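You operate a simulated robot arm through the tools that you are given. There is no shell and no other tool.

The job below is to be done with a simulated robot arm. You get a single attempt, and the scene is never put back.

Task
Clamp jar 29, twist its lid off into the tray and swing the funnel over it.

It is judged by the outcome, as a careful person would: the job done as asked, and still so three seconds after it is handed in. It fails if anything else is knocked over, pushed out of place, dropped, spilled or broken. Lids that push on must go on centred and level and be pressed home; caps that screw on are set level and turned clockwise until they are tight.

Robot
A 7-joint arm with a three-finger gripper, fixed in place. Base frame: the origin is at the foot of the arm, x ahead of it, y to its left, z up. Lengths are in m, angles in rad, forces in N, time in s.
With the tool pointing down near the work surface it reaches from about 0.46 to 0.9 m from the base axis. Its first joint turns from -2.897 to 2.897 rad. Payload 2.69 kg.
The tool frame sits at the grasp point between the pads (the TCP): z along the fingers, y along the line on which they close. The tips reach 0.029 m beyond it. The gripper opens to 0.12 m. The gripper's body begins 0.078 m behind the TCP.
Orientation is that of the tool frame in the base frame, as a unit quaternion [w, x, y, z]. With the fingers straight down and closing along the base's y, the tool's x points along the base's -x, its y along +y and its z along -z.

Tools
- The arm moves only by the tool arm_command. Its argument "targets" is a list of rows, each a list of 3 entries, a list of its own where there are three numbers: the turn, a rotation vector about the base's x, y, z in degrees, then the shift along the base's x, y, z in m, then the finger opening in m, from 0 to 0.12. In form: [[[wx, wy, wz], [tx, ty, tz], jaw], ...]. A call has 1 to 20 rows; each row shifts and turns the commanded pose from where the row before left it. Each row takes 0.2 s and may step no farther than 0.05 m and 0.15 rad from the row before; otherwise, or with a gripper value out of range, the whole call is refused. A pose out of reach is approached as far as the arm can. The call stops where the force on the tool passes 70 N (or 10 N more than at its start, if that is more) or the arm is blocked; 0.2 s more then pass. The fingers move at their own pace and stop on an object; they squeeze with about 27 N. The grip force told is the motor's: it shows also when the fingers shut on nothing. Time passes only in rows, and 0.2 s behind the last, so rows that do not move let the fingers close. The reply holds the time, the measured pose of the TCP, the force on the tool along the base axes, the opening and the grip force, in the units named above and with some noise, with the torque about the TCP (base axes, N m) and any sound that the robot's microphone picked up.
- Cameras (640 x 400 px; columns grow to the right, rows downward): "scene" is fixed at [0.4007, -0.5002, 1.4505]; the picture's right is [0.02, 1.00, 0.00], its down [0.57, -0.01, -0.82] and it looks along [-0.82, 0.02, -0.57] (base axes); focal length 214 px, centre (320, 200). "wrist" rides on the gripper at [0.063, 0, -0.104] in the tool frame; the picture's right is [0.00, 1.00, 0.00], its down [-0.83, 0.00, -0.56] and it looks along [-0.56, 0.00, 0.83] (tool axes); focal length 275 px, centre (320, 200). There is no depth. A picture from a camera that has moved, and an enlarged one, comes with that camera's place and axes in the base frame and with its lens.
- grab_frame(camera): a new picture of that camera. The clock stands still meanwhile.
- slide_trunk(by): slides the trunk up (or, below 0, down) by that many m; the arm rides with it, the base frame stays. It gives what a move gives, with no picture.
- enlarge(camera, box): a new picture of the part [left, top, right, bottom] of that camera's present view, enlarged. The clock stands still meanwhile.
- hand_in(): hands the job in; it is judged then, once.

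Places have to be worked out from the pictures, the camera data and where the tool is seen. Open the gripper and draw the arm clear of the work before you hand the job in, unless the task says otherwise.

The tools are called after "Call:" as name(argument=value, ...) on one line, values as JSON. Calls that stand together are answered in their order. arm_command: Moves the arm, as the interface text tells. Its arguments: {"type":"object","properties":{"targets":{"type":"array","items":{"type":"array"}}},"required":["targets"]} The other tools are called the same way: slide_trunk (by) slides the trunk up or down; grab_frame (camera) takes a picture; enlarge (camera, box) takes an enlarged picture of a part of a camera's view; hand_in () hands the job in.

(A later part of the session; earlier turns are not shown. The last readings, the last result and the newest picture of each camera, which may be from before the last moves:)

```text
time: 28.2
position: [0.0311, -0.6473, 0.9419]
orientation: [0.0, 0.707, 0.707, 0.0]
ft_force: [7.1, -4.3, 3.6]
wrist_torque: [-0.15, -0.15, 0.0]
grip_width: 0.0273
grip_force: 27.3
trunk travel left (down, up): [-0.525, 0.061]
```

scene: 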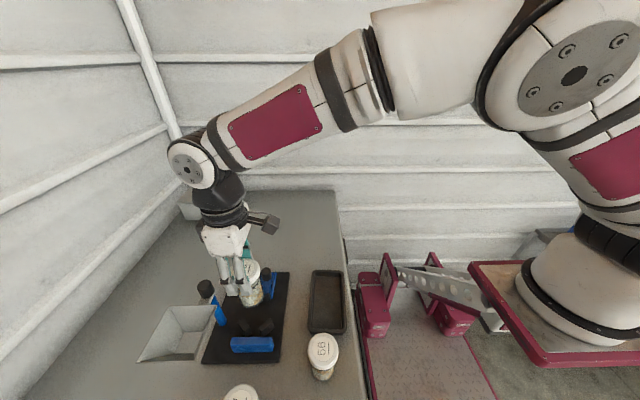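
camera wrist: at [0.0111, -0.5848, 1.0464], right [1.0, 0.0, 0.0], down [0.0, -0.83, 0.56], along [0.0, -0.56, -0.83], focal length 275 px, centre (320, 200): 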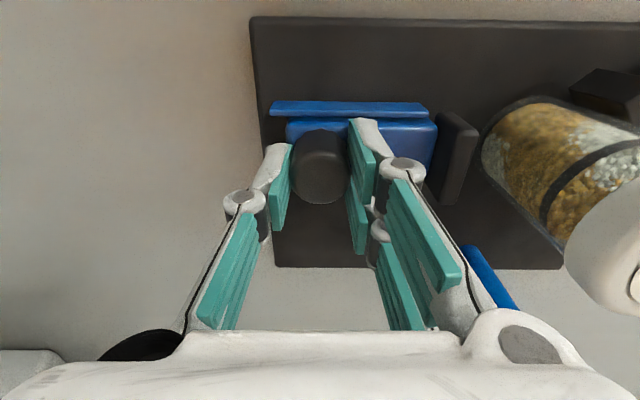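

Still free; taking a look at the gap.

Call:
arm_command(targets=[[[0, 0, 0], [0.0015, 0, 0], 0.015], [[0, 0, 0], [0.0015, 0, 0], 0.015]])

Call:
enlarge(camera="wrist", box=[230, 60, 530, 240])

```text
time: 28.8
position: [0.032, -0.6475, 0.9424]
orientation: [0.0, 0.707, 0.707, -0.001]
ft_force: [2.1, -7.7, 5.1]
wrist_torque: [-0.15, -0.12, 0.05]
grip_width: 0.0273
grip_force: 26.9
trunk travel left (down, up): [-0.525, 0.061]
```

```text
2.13 times, centred on (380, 150) of wrist
camera zoom: at [0.0327, -0.5847, 1.0463], right [1.0, 0.0, 0.0], down [0.0, -0.83, 0.56], along [0.0, -0.56, -0.83], focal length 587 px, centre (192, 307)
```

zoom: 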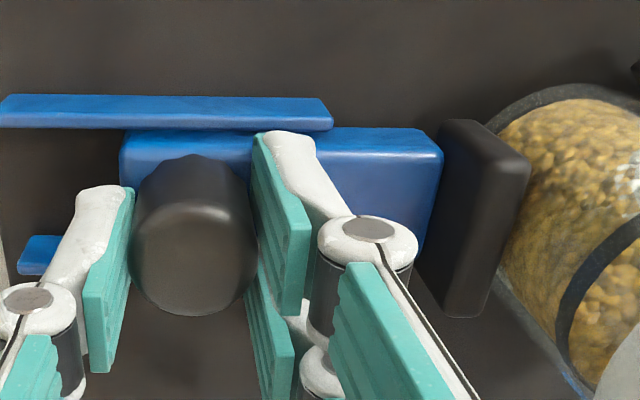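

The pad is now about touching the jar (force x dropping). Pressing further.

Call:
arm_command(targets=[[[0, 0, 0], [0.0015, 0, 0], 0.015], [[0, 0, 0], [0.0015, 0, 0], 0.015]])

Call:
arm_command(targets=[[[0, 0, 0], [0.0015, 0, 0], 0.015], [[0, 0, 0], [0.0015, 0, 0], 0.015]])

```text
time: 29.4
position: [0.0328, -0.6467, 0.9428]
orientation: [-0.002, 0.708, 0.707, -0.001]
ft_force: [-12.4, -9.8, -2.3]
wrist_torque: [-0.36, 0.3, -0.06]
grip_width: 0.0276
grip_force: 27.2
trunk travel left (down, up): [-0.525, 0.061]
```

```text
time: 30.0
position: [0.0355, -0.6462, 0.9428]
orientation: [-0.003, 0.708, 0.706, -0.001]
ft_force: [-24.7, 1.5, 3.6]
wrist_torque: [-0.27, 0.69, -0.09]
grip_width: 0.0275
grip_force: 26.8
trunk travel left (down, up): [-0.525, 0.061]
```

Now 25 N against the jar. Press harder toward ~45 N to see whether it clicks or locks.

Call:
arm_command(targets=[[[0, 0, 0], [0.002, 0, 0], 0.015], [[0, 0, 0], [0.002, 0, 0], 0.015]])

Call:
enlarge(camera="wrist", box=[230, 60, 530, 240])

Call:
enlarge(camera="scene", box=[190, 240, 310, 370])

```text
time: 30.6
position: [0.0474, -0.6476, 0.9437]
orientation: [0.001, 0.706, 0.708, 0.002]
ft_force: [-4.9, 2.7, 6.3]
wrist_torque: [0.25, 0.07, 0.1]
grip_width: 0.0271
grip_force: 26.9
trunk travel left (down, up): [-0.525, 0.061]
```

```text
2.13 times, centred on (380, 150) of wrist
camera zoom: at [0.0461, -0.5847, 1.0465], right [1.0, 0.01, 0.0], down [0.0, -0.83, 0.56], along [0.01, -0.56, -0.83], focal length 587 px, centre (192, 307)
```

zoom: 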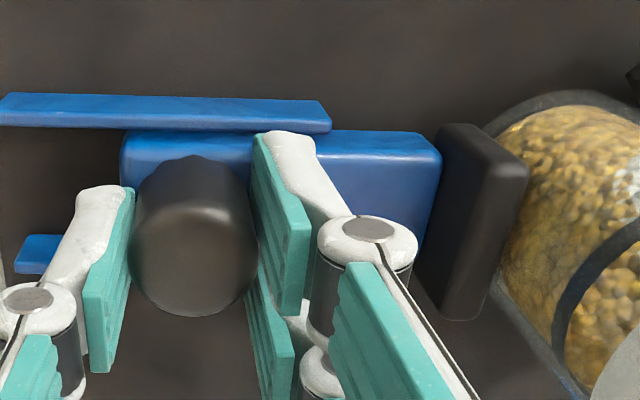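

```text
3.08 times, centred on (250, 305) of scene
camera zoom: at [0.4007, -0.5002, 1.4505], right [0.02, 1.0, 0.0], down [0.57, -0.01, -0.82], along [-0.82, 0.02, -0.57], focal length 660 px, centre (535, -123)
```

zoom: 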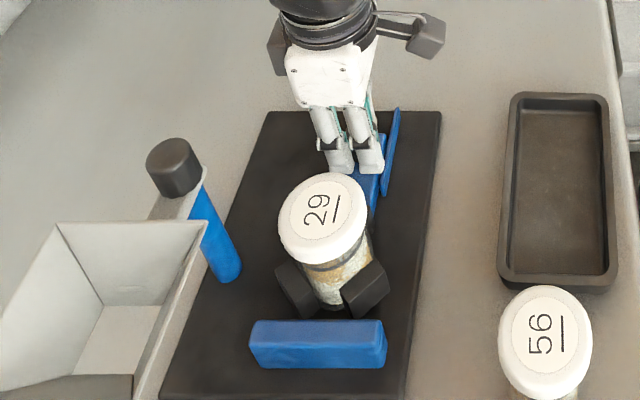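

The scene view shows the whole fixture board slid about 13 mm in +x under the push (it isn't bolted down), so I overdid it. I'll first let go of the knob without dragging it back, and reassess; then I'll push the fixture back to its original place.

Call:
arm_command(targets=[[[0, 0, 0], [0.003, 0, 0], 0.05], [[0, 0, 0], [0, 0, 0], 0.05]])

Call:
enlarge(camera="wrist", box=[230, 60, 530, 240])

Call:
enlarge(camera="scene", box=[190, 240, 310, 370])

```text
time: 31.2
position: [0.0466, -0.6472, 0.9428]
orientation: [0.0, 0.707, 0.707, 0.0]
ft_force: [0.6, -0.1, 0.5]
wrist_torque: [-0.02, 0.03, -0.02]
grip_width: 0.0502
grip_force: 0.1
trunk travel left (down, up): [-0.525, 0.061]
```

```text
2.13 times, centred on (380, 150) of wrist
camera zoom: at [0.0473, -0.5845, 1.046], right [1.0, 0.0, 0.0], down [0.0, -0.83, 0.56], along [0.0, -0.56, -0.83], focal length 587 px, centre (192, 307)
```

zoom: 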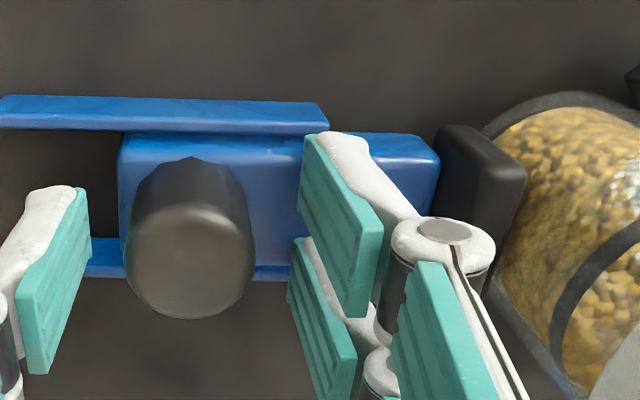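

```text
3.08 times, centred on (250, 305) of scene
camera zoom: at [0.4007, -0.5002, 1.4505], right [0.02, 1.0, 0.0], down [0.57, -0.01, -0.82], along [-0.82, 0.02, -0.57], focal length 660 px, centre (535, -123)
```

zoom: 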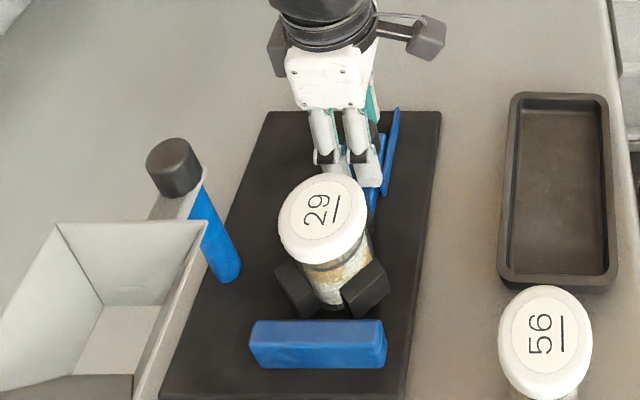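

Released; the pad stays against the jar. I'll rise and move to the +x side of the fixture, then compare the scene against the original picture.

Call:
arm_command(targets=[[[0, 0, 0], [0, 0, 0.04], 0.05], [[0, 0, 0], [0, 0, 0.04], 0.05], [[0, 0, 0], [0, 0, 0.04], 0.05], [[0, 0, 0], [0, 0, 0.04], 0.05], [[0, 0, 0], [0.045, 0, 0], 0.03], [[0, 0, 0], [0.045, 0, 0], 0.01], [[0, 0, 0], [0.045, 0, 0], 0.0], [[0, 0, 0], [0.045, 0, 0], 0.0], [[0, 0, 0], [0.045, 0, 0], 0.0], [[0, 0, 0], [0, 0, 0], 0.0]])

Call:
enlarge(camera="scene", box=[200, 255, 300, 365])

Call:
grab_frame(camera="wrist")

```text
time: 33.4
position: [0.2713, -0.6462, 1.1027]
orientation: [0.0, 0.707, 0.707, 0.0]
ft_force: [0.6, -0.3, -0.1]
wrist_torque: [0.0, 0.03, -0.01]
grip_width: 0.0001
grip_force: 27.6
trunk travel left (down, up): [-0.525, 0.061]
```

```text
3.64 times, centred on (250, 310) of scene
camera zoom: at [0.4007, -0.5002, 1.4505], right [0.02, 1.0, 0.0], down [0.57, -0.01, -0.82], along [-0.82, 0.02, -0.57], focal length 780 px, centre (574, -200)
```

zoom: 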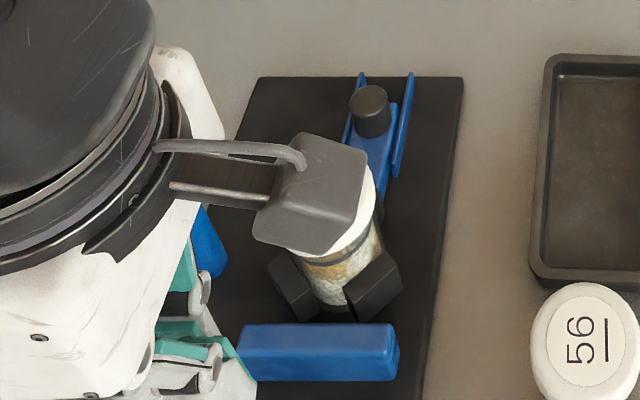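

```text
taken
camera wrist: at [0.2714, -0.5845, 1.2067], right [1.0, 0.0, 0.0], down [0.0, -0.83, 0.56], along [0.0, -0.56, -0.83], focal length 275 px, centre (320, 200)
```

wrist: 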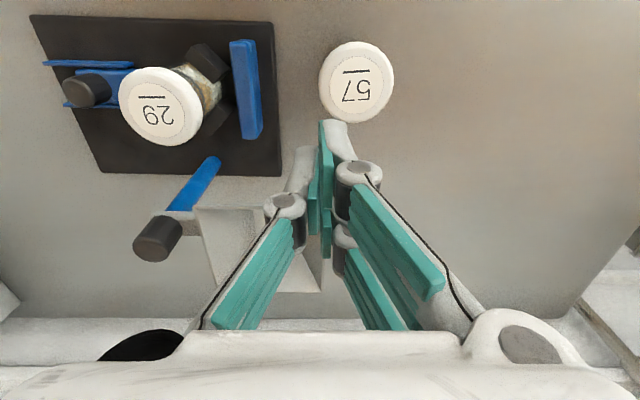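

The board's rear edge and block have moved ≈14 mm in +x with <1° of turn. I'll go down behind the blue V-block's +x face (now ≈ x 0.215, z 0.887–0.923) with closed fingers and nudge the fixture back −x.

Call:
arm_command(targets=[[[0, 0, 0], [-0.027, -0.001, 0], 0.0], [[0, 0, 0], [0, 0, -0.045], 0.0], [[0, 0, 0], [0, 0, -0.045], 0.0], [[0, 0, 0], [0, 0, -0.045], 0.0], [[0, 0, 0], [0, 0, -0.04], 0.0], [[0, 0, 0], [0, 0, 0], 0.0]])

Call:
grab_frame(camera="wrist")

```text
time: 34.6
position: [0.2445, -0.6579, 0.9614]
orientation: [0.013, 0.707, 0.707, -0.01]
ft_force: [-1.9, 0.4, 22.9]
wrist_torque: [-0.9, 0.06, -0.15]
grip_width: 0.0001
grip_force: 27.2
trunk travel left (down, up): [-0.525, 0.061]
stopped in row 5: the force on the tool passed its limit at 108 N (the readings are from after the stop); the commanded pose is now the measured one
```

```text
taken
camera wrist: at [0.2444, -0.5922, 1.0631], right [1.0, 0.0, 0.0], down [0.0, -0.81, 0.58], along [0.01, -0.58, -0.81], focal length 275 px, centre (320, 200)
```

wrist: 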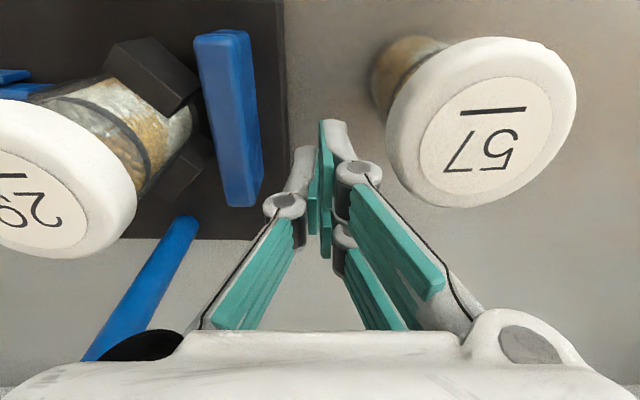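

The descent stopped at 108 N: the torque says contact at y≈−0.69, i.e. the hand body came down on the funnel's rim. I'll lift straight off immediately and inspect.

Call:
arm_command(targets=[[[0, 0, 0], [0, 0, 0.03], 0.0], [[0, 0, 0], [0, 0, 0.04], 0.0], [[0, 0, 0], [0, 0, 0.04], 0.0], [[0, 0, 0], [0, 0, 0.03], 0.0], [[0, 0, 0], [0, 0, 0], 0.0]])

Call:
grab_frame(camera="wrist")

Call:
grab_frame(camera="scene")

```text
time: 35.8
position: [0.2461, -0.6543, 1.0982]
orientation: [0.009, 0.707, 0.707, -0.007]
ft_force: [-0.2, -0.2, -0.2]
wrist_torque: [0.03, 0.02, -0.04]
grip_width: 0.0
grip_force: 27.5
trunk travel left (down, up): [-0.525, 0.061]
```

```text
taken
camera wrist: at [0.2453, -0.5907, 1.2009], right [1.0, 0.01, 0.0], down [0.0, -0.82, 0.57], along [0.01, -0.57, -0.82], focal length 275 px, centre (320, 200)
```

wrist: 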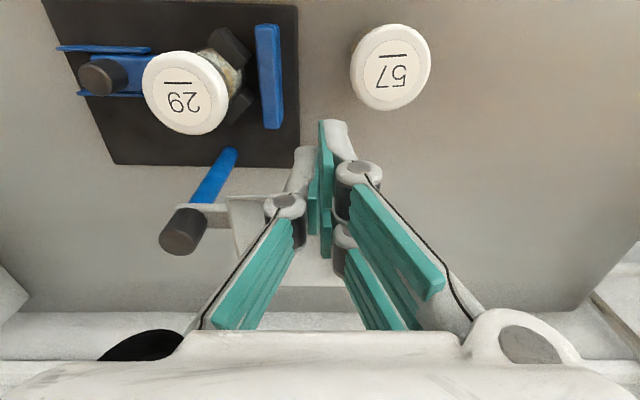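

```text
taken
```

scene: 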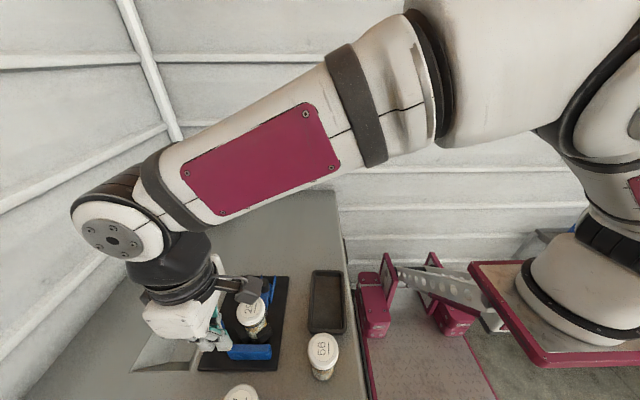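

Lifted clear. I'll correct the small tilt (≈1.3° about x) and draw back to where the scene camera sees everything.

Call:
arm_command(targets=[[[1.3, 0.16, 0], [0, 0, 0.03], 0.0], [[0, 0, 0], [-0.031, 0.017, 0.02], 0.0], [[0, 0, 0], [-0.031, 0.017, 0.02], 0.0], [[0, 0, 0], [-0.031, 0.017, 0.02], 0.0], [[0, 0, 0], [-0.031, 0.017, 0.02], 0.0], [[0, 0, 0], [-0.031, 0.017, 0.02], 0.0], [[0, 0, 0], [-0.031, 0.017, 0.02], 0.0], [[0, 0, 0], [-0.031, 0.017, 0.02], 0.0], [[0, 0, 0], [-0.031, 0.017, 0.0], 0.0], [[0, 0, 0], [0, 0, 0], 0.0]])

Call:
enlarge(camera="scene", box=[200, 255, 300, 365])

Call:
enlarge(camera="scene", box=[130, 265, 240, 375])

Call:
grab_frame(camera="wrist")

```text
time: 38.0
position: [-0.002, -0.5207, 1.2657]
orientation: [0.0, 0.707, 0.708, 0.001]
ft_force: [-0.1, 0.6, 0.6]
wrist_torque: [-0.01, 0.0, 0.05]
grip_width: 0.0
grip_force: 26.5
trunk travel left (down, up): [-0.525, 0.061]
```

```text
3.64 times, centred on (250, 310) of scene
camera zoom: at [0.4007, -0.5002, 1.4505], right [0.02, 1.0, 0.0], down [0.57, -0.01, -0.82], along [-0.82, 0.02, -0.57], focal length 780 px, centre (574, -200)
```

zoom: 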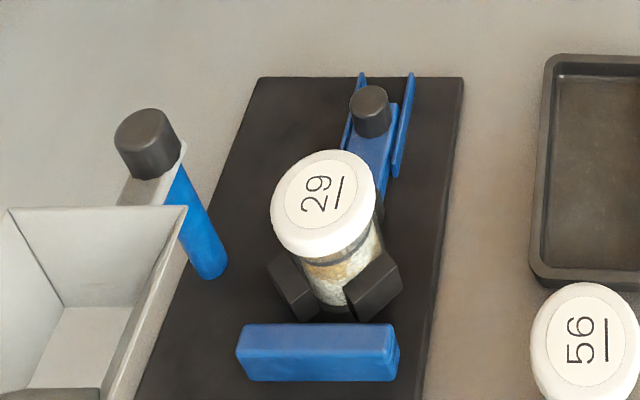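

```text
3.64 times, centred on (185, 320) of scene
camera zoom: at [0.4007, -0.5002, 1.4505], right [0.02, 1.0, 0.0], down [0.57, -0.01, -0.82], along [-0.82, 0.02, -0.57], focal length 780 px, centre (811, -236)
```

zoom: 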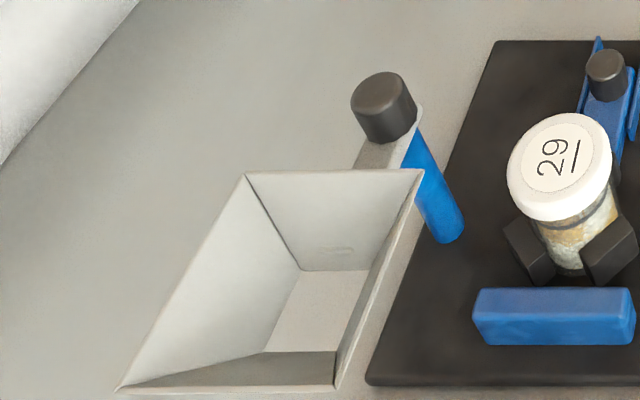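

```text
taken
camera wrist: at [-0.0026, -0.4583, 1.371], right [1.0, 0.01, 0.0], down [0.0, -0.83, 0.56], along [0.0, -0.56, -0.83], focal length 275 px, centre (320, 200)
```

wrist: 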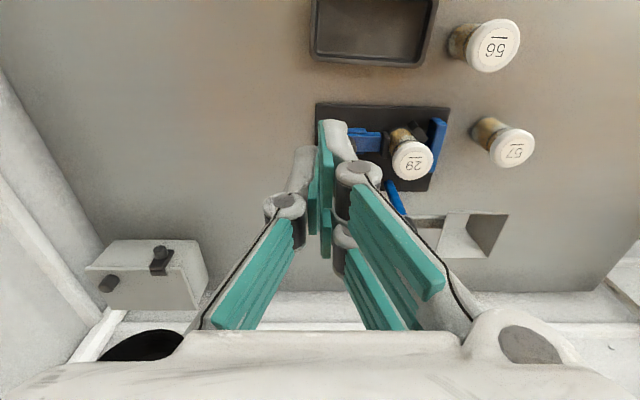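

The fixture is intact, just displaced 14 mm, with all jars upright. I'll turn the tool back +90° (hand slim in x) and come in behind the block at y≈−0.614, clear of the funnel and jar 57.

Call:
arm_command(targets=[[[0, 0, 8.2], [0, 0, 0], 0.0], [[0, 0, 8.2], [0, 0, 0], 0.0], [[0, 0, 8.2], [0, 0, 0], 0.0], [[0, 0, 8.2], [0, 0, 0], 0.0], [[0, 0, 8.2], [0, 0, 0], 0.0], [[0, 0, 8.2], [0, 0, 0], 0.0], [[0, 0, 8.2], [0, 0, 0], 0.0], [[0, 0, 8.2], [0, 0, 0], 0.0], [[0, 0, 8.2], [0, 0, 0], 0.0], [[0, 0, 8.2], [0, 0, 0], 0.0], [[0, 0, 8.0], [0, 0, 0], 0.0], [[0, 0, 0], [0.034, -0.0133, -0.0157], 0.0], [[0, 0, 0], [0.034, -0.0133, -0.0157], 0.0], [[0, 0, 0], [0.034, -0.0133, -0.0157], 0.0], [[0, 0, 0], [0.034, -0.0133, -0.0157], 0.0], [[0, 0, 0], [0.034, -0.0133, -0.0157], 0.0], [[0, 0, 0], [0.034, -0.0133, -0.0157], 0.0], [[0, 0, 0], [0.034, -0.0133, -0.0157], 0.0], [[0, 0, 0], [0, 0, 0], 0.0]])

Call:
grab_frame(camera="wrist")

Call:
grab_frame(camera="scene")

```text
time: 42.0
position: [0.2373, -0.6138, 1.158]
orientation: [0.0, 0.0, 1.0, 0.001]
ft_force: [-0.1, 0.0, -0.3]
wrist_torque: [0.03, -0.02, 0.0]
grip_width: 0.0
grip_force: 26.7
trunk travel left (down, up): [-0.525, 0.061]
```

```text
taken
camera wrist: at [0.1745, -0.6136, 1.2617], right [-0.01, 1.0, 0.0], down [0.83, 0.0, 0.56], along [0.56, 0.0, -0.83], focal length 275 px, centre (320, 200)
```

wrist: 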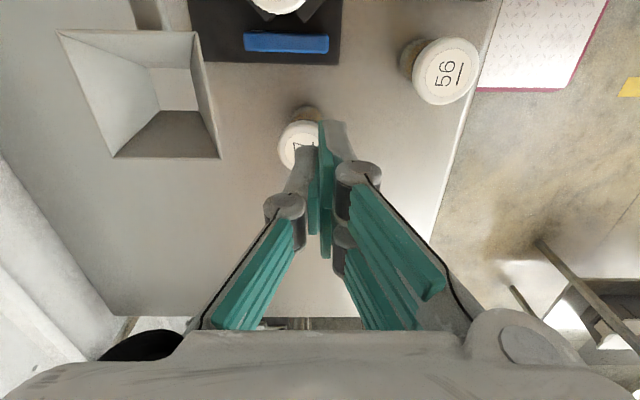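

```text
taken
```

scene: 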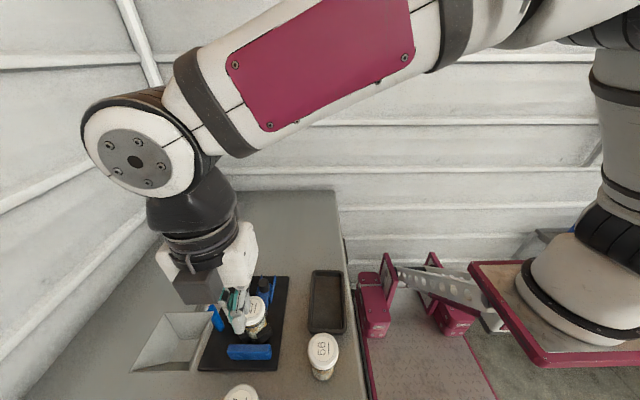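

Block's +x face is at x≈0.21–0.216, spanning y −0.697…−0.605. Descending behind it at x≈0.237, y≈−0.614 to TCP z≈0.938.

Call:
arm_command(targets=[[[0, 0, 0], [0, 0, -0.045], 0.0], [[0, 0, 0], [0, 0, -0.045], 0.0], [[0, 0, 0], [0, 0, -0.045], 0.0], [[0, 0, 0], [0, 0, -0.04], 0.0], [[0, 0, 0], [0, 0, -0.025], 0.0], [[0, 0, 0], [0, 0, -0.02], 0.0], [[0, 0, 0], [0, 0, 0], 0.0]])

Call:
grab_frame(camera="wrist")

Call:
enlarge(camera="scene", box=[180, 245, 310, 375])

```text
time: 43.6
position: [0.2361, -0.6137, 0.9378]
orientation: [-0.001, 0.0, 1.0, 0.0]
ft_force: [-0.2, 0.1, 0.7]
wrist_torque: [-0.03, -0.03, -0.02]
grip_width: 0.0
grip_force: 27.1
trunk travel left (down, up): [-0.525, 0.061]
```

```text
taken
camera wrist: at [0.1726, -0.6148, 1.0419], right [-0.01, 1.0, 0.0], down [0.83, 0.0, 0.56], along [0.56, 0.0, -0.83], focal length 275 px, centre (320, 200)
```

wrist: 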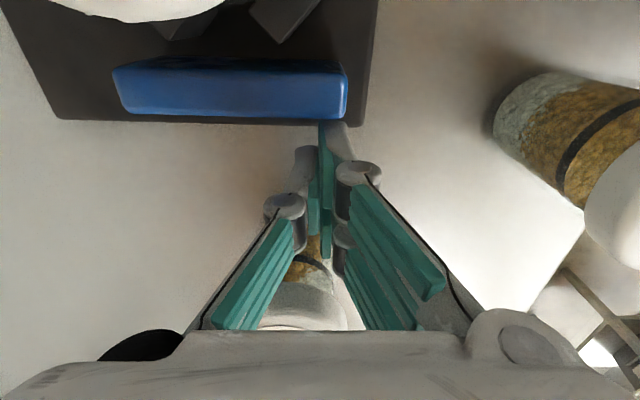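

```text
3.08 times, centred on (245, 310) of scene
camera zoom: at [0.4007, -0.5002, 1.4505], right [0.02, 1.0, 0.0], down [0.57, -0.01, -0.82], along [-0.82, 0.02, -0.57], focal length 660 px, centre (551, -138)
```

zoom: 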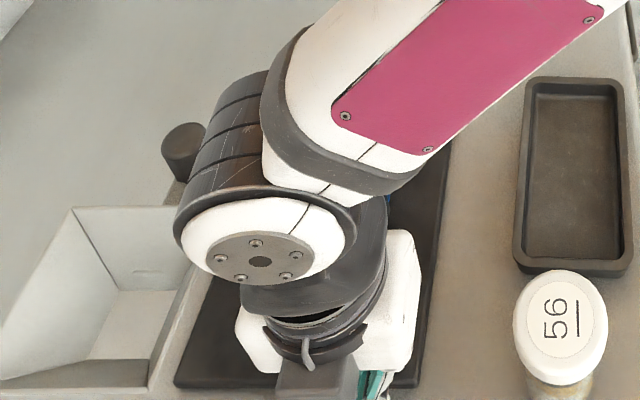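

Face of the block is at x≈0.210; finger front is at 0.227. Approaching and nudging with small steps.

Call:
arm_command(targets=[[[0, 0, 0], [-0.008, 0, 0], 0.0], [[0, 0, 0], [-0.004, 0, 0], 0.0], [[0, 0, 0], [-0.002, 0, 0], 0.0]])

Call:
arm_command(targets=[[[0, 0, 0], [-0.002, 0, 0], 0.0], [[0, 0, 0], [-0.001, 0, 0], 0.0]])

```text
time: 44.4
position: [0.2208, -0.6127, 0.9373]
orientation: [0.0, 0.0, 1.0, 0.001]
ft_force: [0.8, 0.1, -0.3]
wrist_torque: [0.04, 0.03, 0.01]
grip_width: 0.0001
grip_force: 26.6
trunk travel left (down, up): [-0.525, 0.061]
```

```text
time: 45.0
position: [0.2184, -0.6134, 0.9382]
orientation: [-0.001, -0.001, 1.0, 0.001]
ft_force: [1.0, -0.5, 0.6]
wrist_torque: [0.04, -0.01, 0.0]
grip_width: 0.0
grip_force: 27.0
trunk travel left (down, up): [-0.525, 0.061]
```

Not touching yet; continuing.

Call:
arm_command(targets=[[[0, 0, 0], [-0.001, 0, 0], 0.0], [[0, 0, 0], [-0.001, 0, 0], 0.0]])

Call:
arm_command(targets=[[[0, 0, 0], [-0.001, 0, 0], 0.0], [[0, 0, 0], [-0.001, 0, 0], 0.0]])

```text
time: 45.6
position: [0.2167, -0.613, 0.938]
orientation: [0.001, -0.001, 1.0, 0.001]
ft_force: [-0.2, -0.1, -0.3]
wrist_torque: [-0.01, -0.02, -0.01]
grip_width: 0.0
grip_force: 27.1
trunk travel left (down, up): [-0.525, 0.061]
```

```text
time: 46.2
position: [0.2152, -0.6136, 0.938]
orientation: [0.0, 0.0, 1.0, 0.001]
ft_force: [0.4, 0.6, 0.1]
wrist_torque: [0.04, -0.02, 0.03]
grip_width: 0.0001
grip_force: 27.0
trunk travel left (down, up): [-0.525, 0.061]
```

Still no contact; checking the picture.

Call:
enlarge(camera="wrist", box=[200, 40, 440, 220])

```text
2.22 times, centred on (320, 130) of wrist
camera zoom: at [0.1517, -0.6139, 1.0412], right [-0.01, 1.0, 0.0], down [0.83, 0.0, 0.56], along [0.56, 0.0, -0.83], focal length 612 px, centre (320, 356)
```

zoom: 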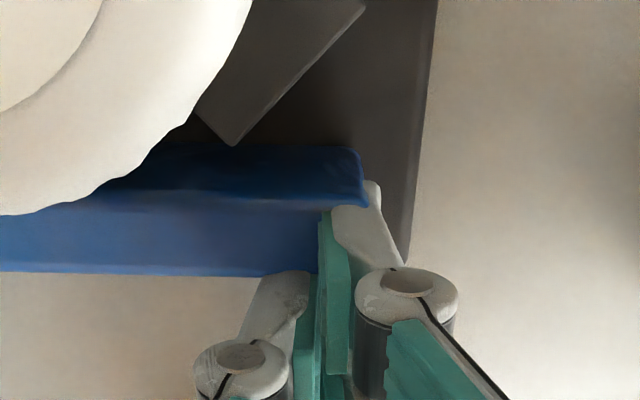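

The finger is actually above the block (its top is ≈0.905). I'll back off +x, lower 16 mm, and retry.

Call:
arm_command(targets=[[[0, 0, 0], [0.012, 0, 0], 0.0], [[0, 0, 0], [0.01, 0, 0], 0.0], [[0, 0, 0], [0, 0, -0.008], 0.0], [[0, 0, 0], [0, 0, -0.008], 0.0], [[0, 0, 0], [0, 0, 0], 0.0]])

Call:
arm_command(targets=[[[0, 0, 0], [-0.006, 0, 0], 0.0], [[0, 0, 0], [-0.002, 0, 0], 0.0], [[0, 0, 0], [-0.002, 0, 0], 0.0]])

```text
time: 47.4
position: [0.2375, -0.6126, 0.9215]
orientation: [0.0, 0.0, 1.0, 0.0]
ft_force: [-0.5, 0.4, 0.2]
wrist_torque: [0.0, -0.03, 0.03]
grip_width: 0.0
grip_force: 27.1
trunk travel left (down, up): [-0.525, 0.061]
```

```text
time: 48.2
position: [0.2274, -0.6129, 0.9218]
orientation: [0.0, 0.0, 1.0, 0.001]
ft_force: [0.4, -0.2, -0.7]
wrist_torque: [0.0, -0.02, 0.01]
grip_width: 0.0
grip_force: 26.6
trunk travel left (down, up): [-0.525, 0.061]
```

Call:
arm_command(targets=[[[0, 0, 0], [-0.001, 0, 0], 0.0], [[0, 0, 0], [-0.001, 0, 0], 0.0]])

Call:
arm_command(targets=[[[0, 0, 0], [-0.001, 0, 0], 0.0], [[0, 0, 0], [-0.001, 0, 0], 0.0]])

Call:
enlarge(camera="wrist", box=[200, 40, 440, 220])

```text
time: 48.8
position: [0.2242, -0.6134, 0.9211]
orientation: [0.0, 0.0, 1.0, 0.001]
ft_force: [1.2, -0.2, -0.3]
wrist_torque: [-0.02, 0.0, 0.02]
grip_width: 0.0
grip_force: 27.2
trunk travel left (down, up): [-0.525, 0.061]
```

```text
time: 49.4
position: [0.2227, -0.6137, 0.9229]
orientation: [0.001, 0.0, 1.0, 0.001]
ft_force: [0.9, 1.0, 0.6]
wrist_torque: [-0.02, 0.0, -0.01]
grip_width: 0.0001
grip_force: 27.1
trunk travel left (down, up): [-0.525, 0.061]
```

```text
2.22 times, centred on (320, 130) of wrist
camera zoom: at [0.1596, -0.614, 1.0255], right [-0.01, 1.0, 0.0], down [0.83, 0.0, 0.56], along [0.56, 0.0, -0.83], focal length 612 px, centre (320, 356)
```

zoom: 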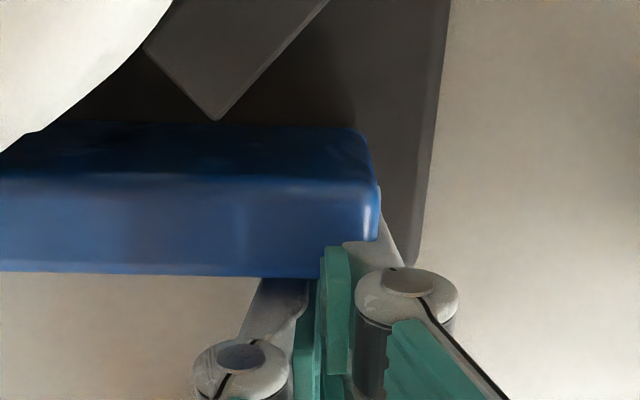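

Now the block hides the fingertips, so I'm properly behind it. Continuing 1 mm steps.

Call:
arm_command(targets=[[[0, 0, 0], [-0.001, 0, 0], 0.0], [[0, 0, 0], [-0.001, 0, 0], 0.0]])

Call:
arm_command(targets=[[[0, 0, 0], [-0.001, 0, 0], 0.0], [[0, 0, 0], [-0.001, 0, 0], 0.0]])

Call:
arm_command(targets=[[[0, 0, 0], [-0.001, 0, 0], 0.0], [[0, 0, 0], [-0.001, 0, 0], 0.0]])

```text
time: 50.0
position: [0.2205, -0.6133, 0.922]
orientation: [0.0, -0.001, 1.0, 0.001]
ft_force: [0.2, 0.2, -0.4]
wrist_torque: [-0.02, 0.03, 0.0]
grip_width: 0.0
grip_force: 27.1
trunk travel left (down, up): [-0.525, 0.061]
```

```text
time: 50.6
position: [0.2193, -0.6127, 0.9212]
orientation: [0.0, -0.001, 1.0, 0.001]
ft_force: [-0.7, 0.4, 0.2]
wrist_torque: [-0.01, -0.04, 0.02]
grip_width: 0.0
grip_force: 27.0
trunk travel left (down, up): [-0.525, 0.061]
```

```text
time: 51.2
position: [0.2164, -0.6141, 0.9218]
orientation: [0.0, 0.0, 1.0, 0.001]
ft_force: [0.5, -0.6, -0.7]
wrist_torque: [0.02, -0.02, -0.01]
grip_width: 0.0001
grip_force: 27.2
trunk travel left (down, up): [-0.525, 0.061]
```

No contact yet at 0.216; continuing.

Call:
arm_command(targets=[[[0, 0, 0], [-0.001, 0, 0], 0.0], [[0, 0, 0], [-0.001, 0, 0], 0.0]])

Call:
arm_command(targets=[[[0, 0, 0], [-0.001, 0, 0], 0.0], [[0, 0, 0], [-0.001, 0, 0], 0.0]])

Call:
enlarge(camera="wrist", box=[200, 40, 440, 220])

```text
time: 51.8
position: [0.215, -0.6142, 0.922]
orientation: [0.0, 0.0, 1.0, 0.0]
ft_force: [-0.1, 0.6, -0.2]
wrist_torque: [0.0, 0.0, 0.02]
grip_width: 0.0
grip_force: 27.0
trunk travel left (down, up): [-0.525, 0.061]
```

```text
time: 52.4
position: [0.212, -0.6134, 0.9223]
orientation: [0.0, 0.0, 1.0, 0.001]
ft_force: [0.6, 0.1, -0.4]
wrist_torque: [0.03, -0.01, 0.01]
grip_width: 0.0
grip_force: 26.6
trunk travel left (down, up): [-0.525, 0.061]
```

```text
2.22 times, centred on (320, 130) of wrist
camera zoom: at [0.1496, -0.6144, 1.0254], right [-0.01, 1.0, 0.0], down [0.83, 0.0, 0.56], along [0.56, 0.0, -0.83], focal length 612 px, centre (320, 356)
```

zoom: 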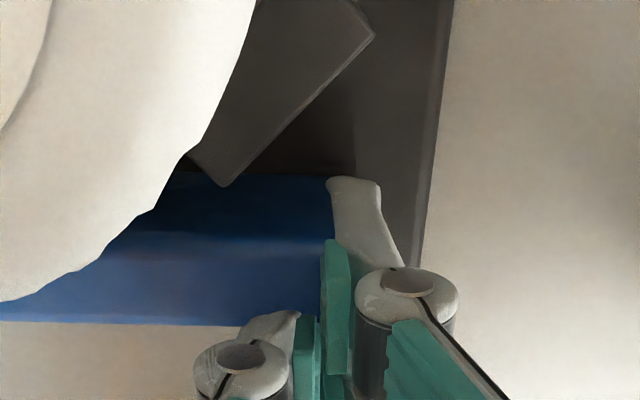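

The visual fingers are wider than the stated 18 mm contact fingers, and re-triangulating puts the block's face near x≈0.203 with its top ≈0.926. So contact is imminent; continuing in 1 mm steps.

Call:
arm_command(targets=[[[0, 0, 0], [-0.001, 0, 0], 0.0], [[0, 0, 0], [-0.001, 0, 0], 0.0]])

Call:
arm_command(targets=[[[0, 0, 0], [-0.001, 0, 0], 0.0], [[0, 0, 0], [-0.001, 0, 0], 0.0]])

Call:
arm_command(targets=[[[0, 0, 0], [-0.001, 0, 0], 0.0], [[0, 0, 0], [-0.001, 0, 0], 0.0]])

```text
time: 53.0
position: [0.2104, -0.6131, 0.9214]
orientation: [0.0, -0.001, 1.0, 0.001]
ft_force: [-0.4, -0.4, 0.1]
wrist_torque: [0.03, -0.03, 0.01]
grip_width: 0.0
grip_force: 26.7
trunk travel left (down, up): [-0.525, 0.061]
```

```text
time: 53.6
position: [0.208, -0.6118, 0.9228]
orientation: [0.001, -0.001, 1.0, 0.001]
ft_force: [0.8, -1.0, 0.2]
wrist_torque: [0.0, 0.02, 0.02]
grip_width: 0.0
grip_force: 26.8
trunk travel left (down, up): [-0.525, 0.061]
```

```text
time: 54.2
position: [0.2072, -0.6121, 0.921]
orientation: [0.001, -0.001, 1.0, 0.001]
ft_force: [-1.0, 0.1, -0.4]
wrist_torque: [-0.03, 0.01, 0.01]
grip_width: 0.0
grip_force: 27.2
trunk travel left (down, up): [-0.525, 0.061]
```

Still no contact; looking again before continuing.

Call:
grab_frame(camera="wrist")

Call:
enlarge(camera="scene", box=[180, 275, 310, 385])

```text
taken
camera wrist: at [0.1441, -0.6143, 1.0258], right [-0.01, 1.0, 0.0], down [0.83, 0.0, 0.56], along [0.56, 0.0, -0.83], focal length 275 px, centre (320, 200)
```

wrist: 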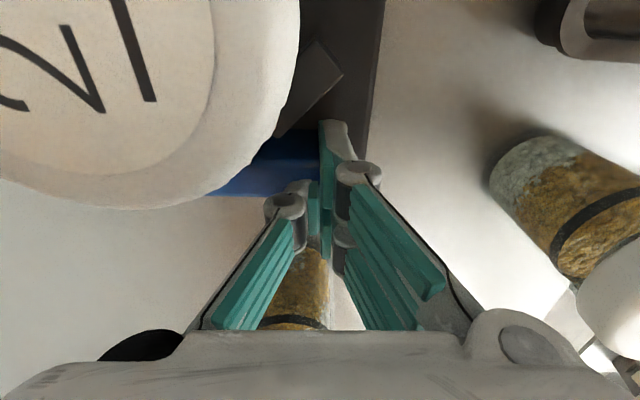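

```text
3.64 times, centred on (245, 330) of scene
camera zoom: at [0.4007, -0.5002, 1.4505], right [0.02, 1.0, 0.0], down [0.57, -0.01, -0.82], along [-0.82, 0.02, -0.57], focal length 780 px, centre (593, -273)
```

zoom: 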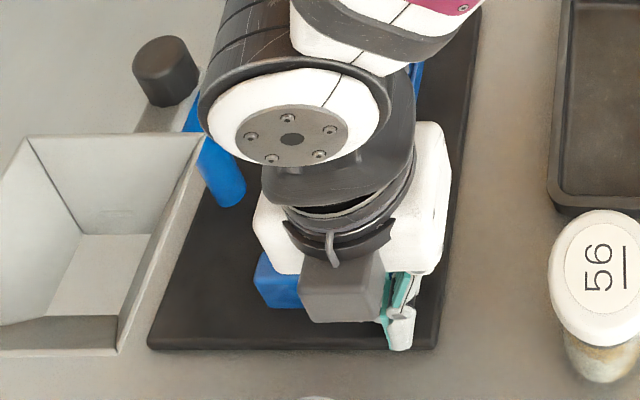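

I'll zoom in tightly on the finger/block area to resolve which is above which.

Call:
enlarge(camera="wrist", box=[260, 100, 380, 220])

Call:
enlarge(camera="scene", box=[220, 330, 280, 385])

```text
3.33 times, centred on (320, 160) of wrist
camera zoom: at [0.1441, -0.6143, 1.0258], right [-0.01, 1.0, 0.0], down [0.83, 0.0, 0.56], along [0.56, 0.0, -0.83], focal length 918 px, centre (320, 333)
```

zoom: 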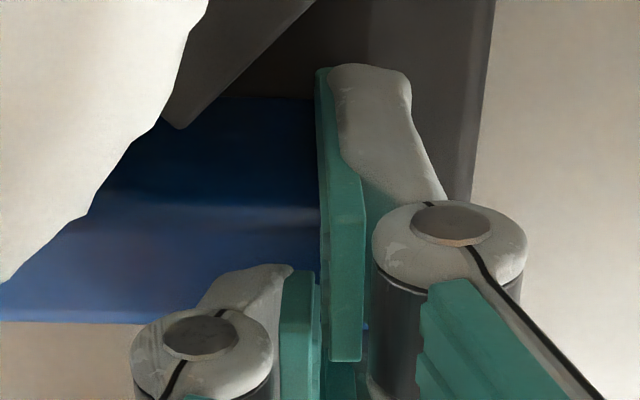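

```text
7.27 times, centred on (250, 358) of scene
camera zoom: at [0.4007, -0.5002, 1.4505], right [0.02, 1.0, 0.0], down [0.57, -0.01, -0.82], along [-0.82, 0.02, -0.57], focal length 1560 px, centre (829, -946)
```

zoom: 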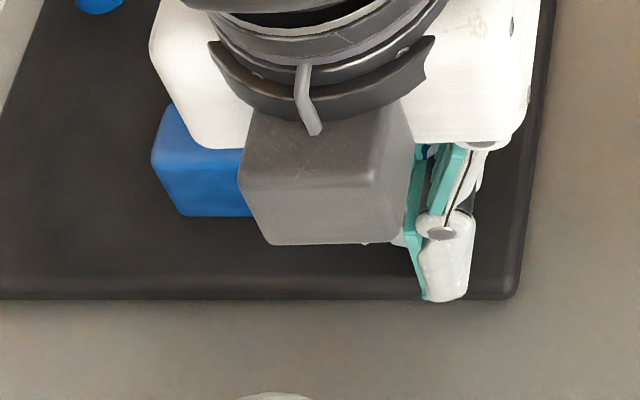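

Visually the finger overlaps the blue block yet no force is felt, so perhaps the block is lower than it looks. The next solid thing is the dark V-piece (≈x 0.184); I'll continue slowly with force readings.

Call:
arm_command(targets=[[[0, 0, 0], [-0.001, 0, 0], 0.0], [[0, 0, 0], [-0.001, 0, 0], 0.0], [[0, 0, 0], [-0.001, 0, 0], 0.0]])

Call:
arm_command(targets=[[[0, 0, 0], [-0.001, 0, 0], 0.0], [[0, 0, 0], [-0.001, 0, 0], 0.0], [[0, 0, 0], [-0.001, 0, 0], 0.0]])

```text
time: 55.0
position: [0.2037, -0.6144, 0.9208]
orientation: [0.0, -0.001, 1.0, 0.001]
ft_force: [-0.5, -0.4, 0.0]
wrist_torque: [0.0, 0.0, -0.02]
grip_width: 0.0
grip_force: 27.0
trunk travel left (down, up): [-0.525, 0.061]
```

```text
time: 55.8
position: [0.2007, -0.6131, 0.9221]
orientation: [0.0, 0.0, 1.0, 0.001]
ft_force: [-0.4, -0.2, -1.0]
wrist_torque: [0.01, 0.01, 0.02]
grip_width: 0.0
grip_force: 27.1
trunk travel left (down, up): [-0.525, 0.061]
```

No contact still. I'll probe gently downwards here to learn the height of what is beneath the fingertips.

Call:
arm_command(targets=[[[0, 0, 0], [0, 0, -0.0015], 0.0], [[0, 0, 0], [0, 0, -0.0015], 0.0]])

Call:
arm_command(targets=[[[0, 0, 0], [0, 0, -0.0015], 0.0], [[0, 0, 0], [0, 0, -0.0015], 0.0]])

```text
time: 56.4
position: [0.2014, -0.6119, 0.9188]
orientation: [-0.001, -0.001, 1.0, 0.001]
ft_force: [0.0, -0.7, -0.6]
wrist_torque: [0.01, -0.01, 0.0]
grip_width: 0.0
grip_force: 26.9
trunk travel left (down, up): [-0.525, 0.061]
```

```text
time: 57.0
position: [0.2008, -0.6119, 0.9177]
orientation: [0.001, 0.0, 1.0, 0.001]
ft_force: [0.4, 6.4, 21.1]
wrist_torque: [0.22, 0.03, -0.02]
grip_width: 0.0061
grip_force: 26.7
trunk travel left (down, up): [-0.525, 0.061]
```

Downward contact came at tip height ≈0.888 — that's the board itself, so the blue backing offers no contact there. A better way to restore the fixture: pull the slider back by its knob to its stop and drag the board −x along the same line, then re-clamp gently. Rising and turning −90° again.

Call:
arm_command(targets=[[[0, 0, 0], [0, 0, 0.01], 0.0], [[0, 0, 0], [0, 0, 0.04], 0.0], [[0, 0, 0], [0, 0, 0.05], 0.0], [[0, 0, 0], [0, 0, 0.05], 0.0], [[0, 0, 0], [0, 0, 0.05], 0.0], [[0, 0, -8.2], [0, 0, 0], 0.03], [[0, 0, -8.2], [-0.02, -0.004, 0], 0.06], [[0, 0, -8.2], [-0.02, -0.004, 0], 0.06], [[0, 0, -8.2], [-0.02, -0.004, 0], 0.06], [[0, 0, -8.2], [-0.02, -0.004, 0], 0.06], [[0, 0, -8.2], [-0.02, -0.004, 0], 0.06], [[0, 0, -8.2], [-0.02, -0.004, 0], 0.06], [[0, 0, -8.2], [-0.02, -0.004, 0], 0.06], [[0, 0, -8.2], [-0.015, -0.004, 0], 0.06], [[0, 0, -8.2], [0, -0.002, 0], 0.06], [[0, 0, -8.0], [0, 0, 0], 0.06], [[0, 0, 0], [0, 0, 0], 0.06]])

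Call:
grab_frame(camera="wrist")

Call:
enlarge(camera="scene", box=[200, 255, 300, 365])

```text
time: 60.6
position: [0.0455, -0.6462, 1.1156]
orientation: [0.001, 0.708, 0.706, 0.001]
ft_force: [-0.6, -0.1, -0.1]
wrist_torque: [-0.02, -0.02, 0.0]
grip_width: 0.0601
grip_force: 0.0
trunk travel left (down, up): [-0.525, 0.061]
```

```text
taken
camera wrist: at [0.0458, -0.584, 1.2193], right [1.0, 0.0, 0.0], down [0.0, -0.83, 0.56], along [0.0, -0.56, -0.83], focal length 275 px, centre (320, 200)
```

wrist: 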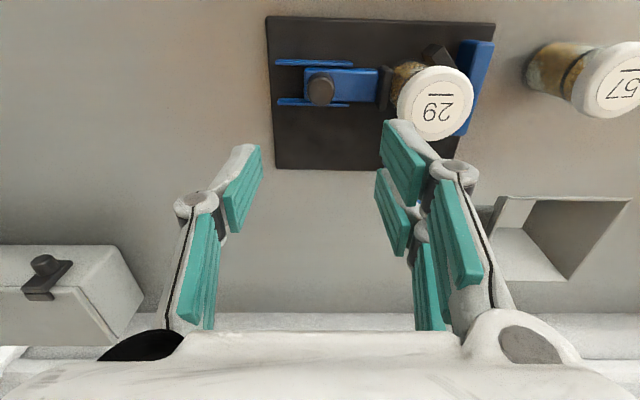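

```text
3.64 times, centred on (250, 310) of scene
camera zoom: at [0.4007, -0.5002, 1.4505], right [0.02, 1.0, 0.0], down [0.57, -0.01, -0.82], along [-0.82, 0.02, -0.57], focal length 780 px, centre (574, -200)
```

zoom: 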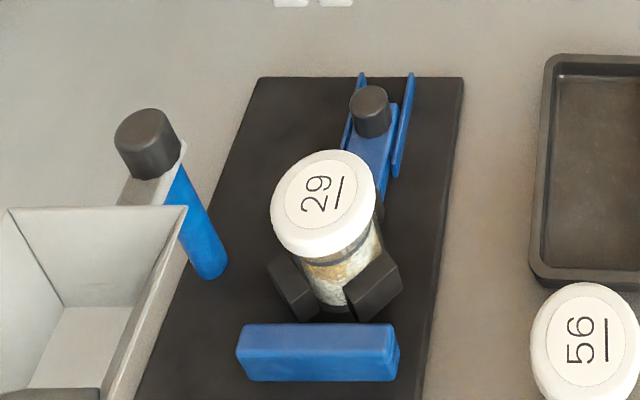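

The knob is directly below. Descending onto it and gripping.

Call:
arm_command(targets=[[[0, 0, 0], [0.0005, -0.0005, -0.045], 0.06], [[0, 0, 0], [0, 0, -0.045], 0.06], [[0, 0, 0], [0, 0, -0.045], 0.06], [[0, 0, 0], [0, 0, -0.025], 0.06], [[0, 0, 0], [0, 0, -0.012], 0.06], [[0, 0, 0], [0, 0, 0], 0.06], [[0, 0, 0], [0, 0, 0], 0.035], [[0, 0, 0], [0, 0, 0], 0.02], [[0, 0, 0], [0, 0, 0], 0.015], [[0, 0, 0], [0, 0, 0], 0.015]])

Call:
arm_command(targets=[[[0, 0, 0], [-0.003, 0, 0], 0.015], [[0, 0, 0], [-0.004, 0, 0], 0.015], [[0, 0, 0], [-0.004, 0, 0], 0.015]])

```text
time: 62.8
position: [0.0473, -0.6473, 0.9436]
orientation: [0.0, 0.707, 0.707, 0.0]
ft_force: [1.4, -0.1, -0.5]
wrist_torque: [-0.04, -0.02, 0.04]
grip_width: 0.0273
grip_force: 26.8
trunk travel left (down, up): [-0.525, 0.061]
```

```text
time: 63.6
position: [0.0364, -0.6478, 0.9433]
orientation: [0.001, 0.707, 0.707, 0.001]
ft_force: [7.1, 3.7, 3.1]
wrist_torque: [0.06, -0.32, 0.03]
grip_width: 0.0273
grip_force: 26.8
trunk travel left (down, up): [-0.525, 0.061]
```

Slider slides back with ~7 N. Pulling on towards its stop in small steps.

Call:
arm_command(targets=[[[0, 0, 0], [-0.003, 0, 0], 0.015], [[0, 0, 0], [-0.003, 0, 0], 0.015], [[0, 0, 0], [-0.003, 0, 0], 0.015]])

Call:
arm_command(targets=[[[0, 0, 0], [-0.0025, 0, 0], 0.015], [[0, 0, 0], [-0.0025, 0, 0], 0.015]])

Call:
grab_frame(camera="wrist")

```text
time: 64.4
position: [0.0247, -0.6478, 0.9422]
orientation: [0.0, 0.706, 0.708, 0.0]
ft_force: [-3.5, 3.4, 2.0]
wrist_torque: [0.19, 0.24, 0.06]
grip_width: 0.0272
grip_force: 27.2
trunk travel left (down, up): [-0.525, 0.061]
```

```text
time: 65.0
position: [0.0238, -0.6461, 0.9427]
orientation: [0.003, 0.706, 0.708, 0.002]
ft_force: [8.2, 7.0, 3.9]
wrist_torque: [0.25, -0.26, -0.06]
grip_width: 0.0273
grip_force: 26.5
trunk travel left (down, up): [-0.525, 0.061]
```

```text
taken
camera wrist: at [0.0233, -0.585, 1.0472], right [1.0, 0.01, 0.0], down [0.0, -0.83, 0.56], along [0.01, -0.56, -0.83], focal length 275 px, centre (320, 200)
```

wrist: 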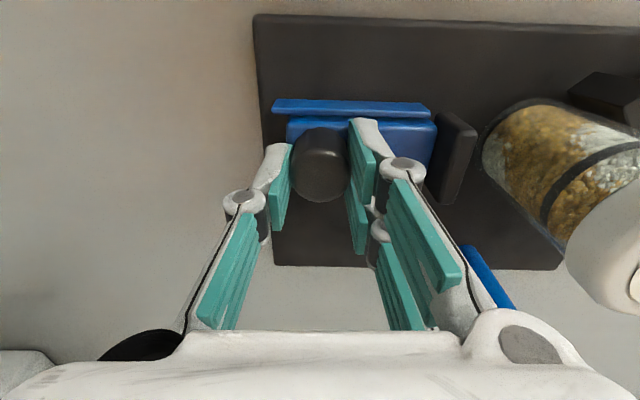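

Slider is at its home stop again (8 N). Now pulling further in small steps to drag the fixture back.

Call:
arm_command(targets=[[[0, 0, 0], [-0.0015, 0, 0], 0.015], [[0, 0, 0], [-0.0015, 0, 0], 0.015]])

Call:
arm_command(targets=[[[0, 0, 0], [-0.001, 0, 0], 0.015], [[0, 0, 0], [-0.001, 0, 0], 0.015]])

```text
time: 65.6
position: [0.0191, -0.6483, 0.9436]
orientation: [0.001, 0.707, 0.707, 0.0]
ft_force: [10.8, -1.9, 0.5]
wrist_torque: [-0.25, -0.24, 0.03]
grip_width: 0.0275
grip_force: 26.8
trunk travel left (down, up): [-0.525, 0.061]
```

```text
time: 66.2
position: [0.0162, -0.6478, 0.9428]
orientation: [0.0, 0.706, 0.708, 0.0]
ft_force: [8.6, -3.1, 0.4]
wrist_torque: [-0.21, -0.29, 0.03]
grip_width: 0.0273
grip_force: 26.9
trunk travel left (down, up): [-0.525, 0.061]
```

It moves at ~10 N. Checking whether the board is moving or the slider.

Call:
grab_frame(camera="wrist")

Call:
enlarge(camera="scene", box=[200, 255, 300, 365])

```text
taken
camera wrist: at [0.0166, -0.5853, 1.0473], right [1.0, 0.01, 0.0], down [0.0, -0.83, 0.56], along [0.0, -0.56, -0.83], focal length 275 px, centre (320, 200)
```

wrist: 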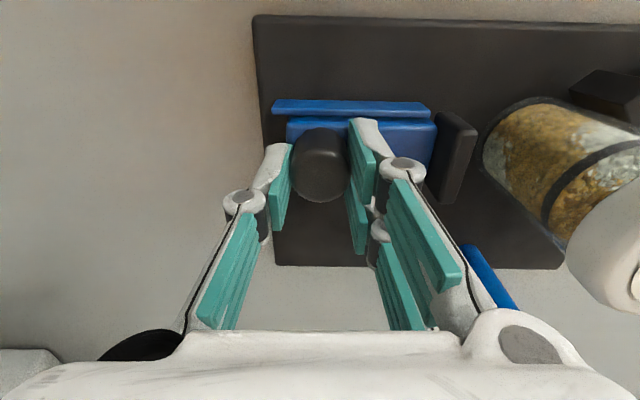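

```text
3.64 times, centred on (250, 310) of scene
camera zoom: at [0.4007, -0.5002, 1.4505], right [0.02, 1.0, 0.0], down [0.57, -0.01, -0.82], along [-0.82, 0.02, -0.57], focal length 780 px, centre (574, -200)
```

zoom: 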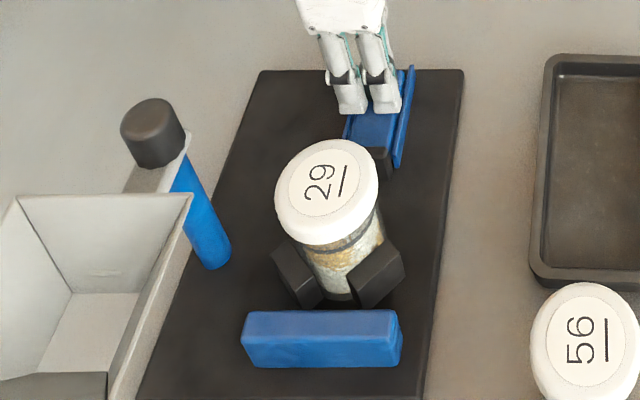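

The whole fixture follows nicely; rear edge is halfway back. Continuing about 5 mm more.

Call:
arm_command(targets=[[[0, 0, 0], [-0.001, 0, 0], 0.015], [[0, 0, 0], [-0.001, 0, 0], 0.015], [[0, 0, 0], [-0.001, 0, 0], 0.015], [[0, 0, 0], [-0.001, 0, 0], 0.015]])

Call:
enlarge(camera="scene", box=[200, 255, 300, 365])

```text
time: 67.2
position: [0.0136, -0.6467, 0.9432]
orientation: [0.001, 0.706, 0.708, 0.001]
ft_force: [11.8, 0.2, -0.7]
wrist_torque: [0.05, -0.33, 0.03]
grip_width: 0.0275
grip_force: 26.6
trunk travel left (down, up): [-0.525, 0.061]
```

```text
3.64 times, centred on (250, 310) of scene
camera zoom: at [0.4007, -0.5002, 1.4505], right [0.02, 1.0, 0.0], down [0.57, -0.01, -0.82], along [-0.82, 0.02, -0.57], focal length 780 px, centre (574, -200)
```

zoom: 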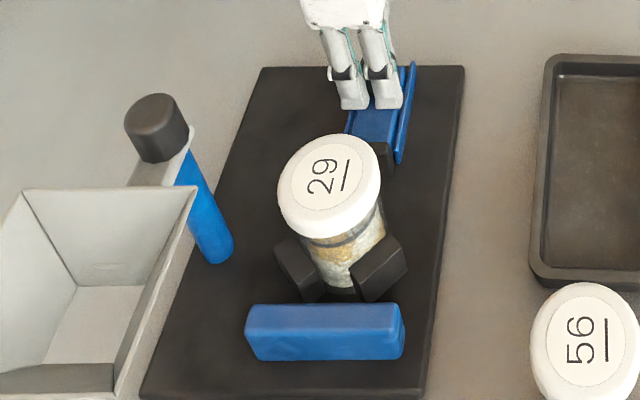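

Nearly back: rear edge row 66 vs 63.5 originally. About 2.5–3 mm more.

Call:
arm_command(targets=[[[0, 0, 0], [-0.001, 0, 0], 0.015], [[0, 0, 0], [-0.001, 0, 0], 0.015], [[0, 0, 0], [-0.001, 0, 0], 0.015]])

Call:
enlarge(camera="scene", box=[200, 255, 300, 365])

```text
time: 68.0
position: [0.0102, -0.6479, 0.9439]
orientation: [0.0, 0.707, 0.707, 0.001]
ft_force: [12.9, 1.2, 0.2]
wrist_torque: [-0.01, -0.32, 0.08]
grip_width: 0.0275
grip_force: 27.3
trunk travel left (down, up): [-0.525, 0.061]
```

```text
3.64 times, centred on (250, 310) of scene
camera zoom: at [0.4007, -0.5002, 1.4505], right [0.02, 1.0, 0.0], down [0.57, -0.01, -0.82], along [-0.82, 0.02, -0.57], focal length 780 px, centre (574, -200)
```

zoom: 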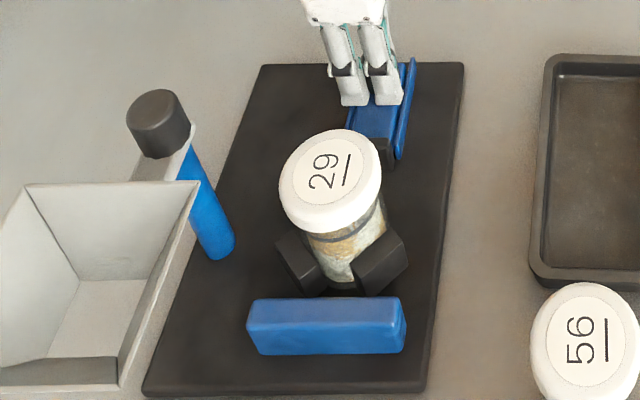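

The fixture is back within ~1 mm of its original place. Now re-clamp gently: the slider has an over-centre spring that pulls it closed, so I'll stop at the first contact with the jar.

Call:
arm_command(targets=[[[0, 0, 0], [0.002, 0, 0], 0.015], [[0, 0, 0], [0.002, 0, 0], 0.015], [[0, 0, 0], [0.003, 0, 0], 0.015], [[0, 0, 0], [0.003, 0, 0], 0.015], [[0, 0, 0], [0.003, 0, 0], 0.015], [[0, 0, 0], [0.003, 0, 0], 0.015]])

Call:
arm_command(targets=[[[0, 0, 0], [0.002, 0, 0], 0.015], [[0, 0, 0], [0.002, 0, 0], 0.015]])

Call:
arm_command(targets=[[[0, 0, 0], [0.001, 0, 0], 0.015], [[0, 0, 0], [0.001, 0, 0], 0.015]])

```text
time: 69.4
position: [0.0277, -0.6483, 0.9437]
orientation: [0.001, 0.706, 0.708, 0.001]
ft_force: [7.2, -2.0, -1.0]
wrist_torque: [-0.09, -0.45, 0.06]
grip_width: 0.0274
grip_force: 26.6
trunk travel left (down, up): [-0.525, 0.061]
```

```text
time: 70.0
position: [0.0293, -0.6475, 0.943]
orientation: [0.001, 0.706, 0.708, 0.0]
ft_force: [6.7, -5.8, 0.2]
wrist_torque: [-0.19, -0.17, -0.03]
grip_width: 0.0273
grip_force: 26.8
trunk travel left (down, up): [-0.525, 0.061]
```

```text
time: 70.6
position: [0.0318, -0.6483, 0.9442]
orientation: [0.0, 0.706, 0.708, 0.0]
ft_force: [7.0, -5.9, -0.1]
wrist_torque: [-0.16, -0.17, 0.01]
grip_width: 0.0272
grip_force: 26.7
trunk travel left (down, up): [-0.525, 0.061]
```

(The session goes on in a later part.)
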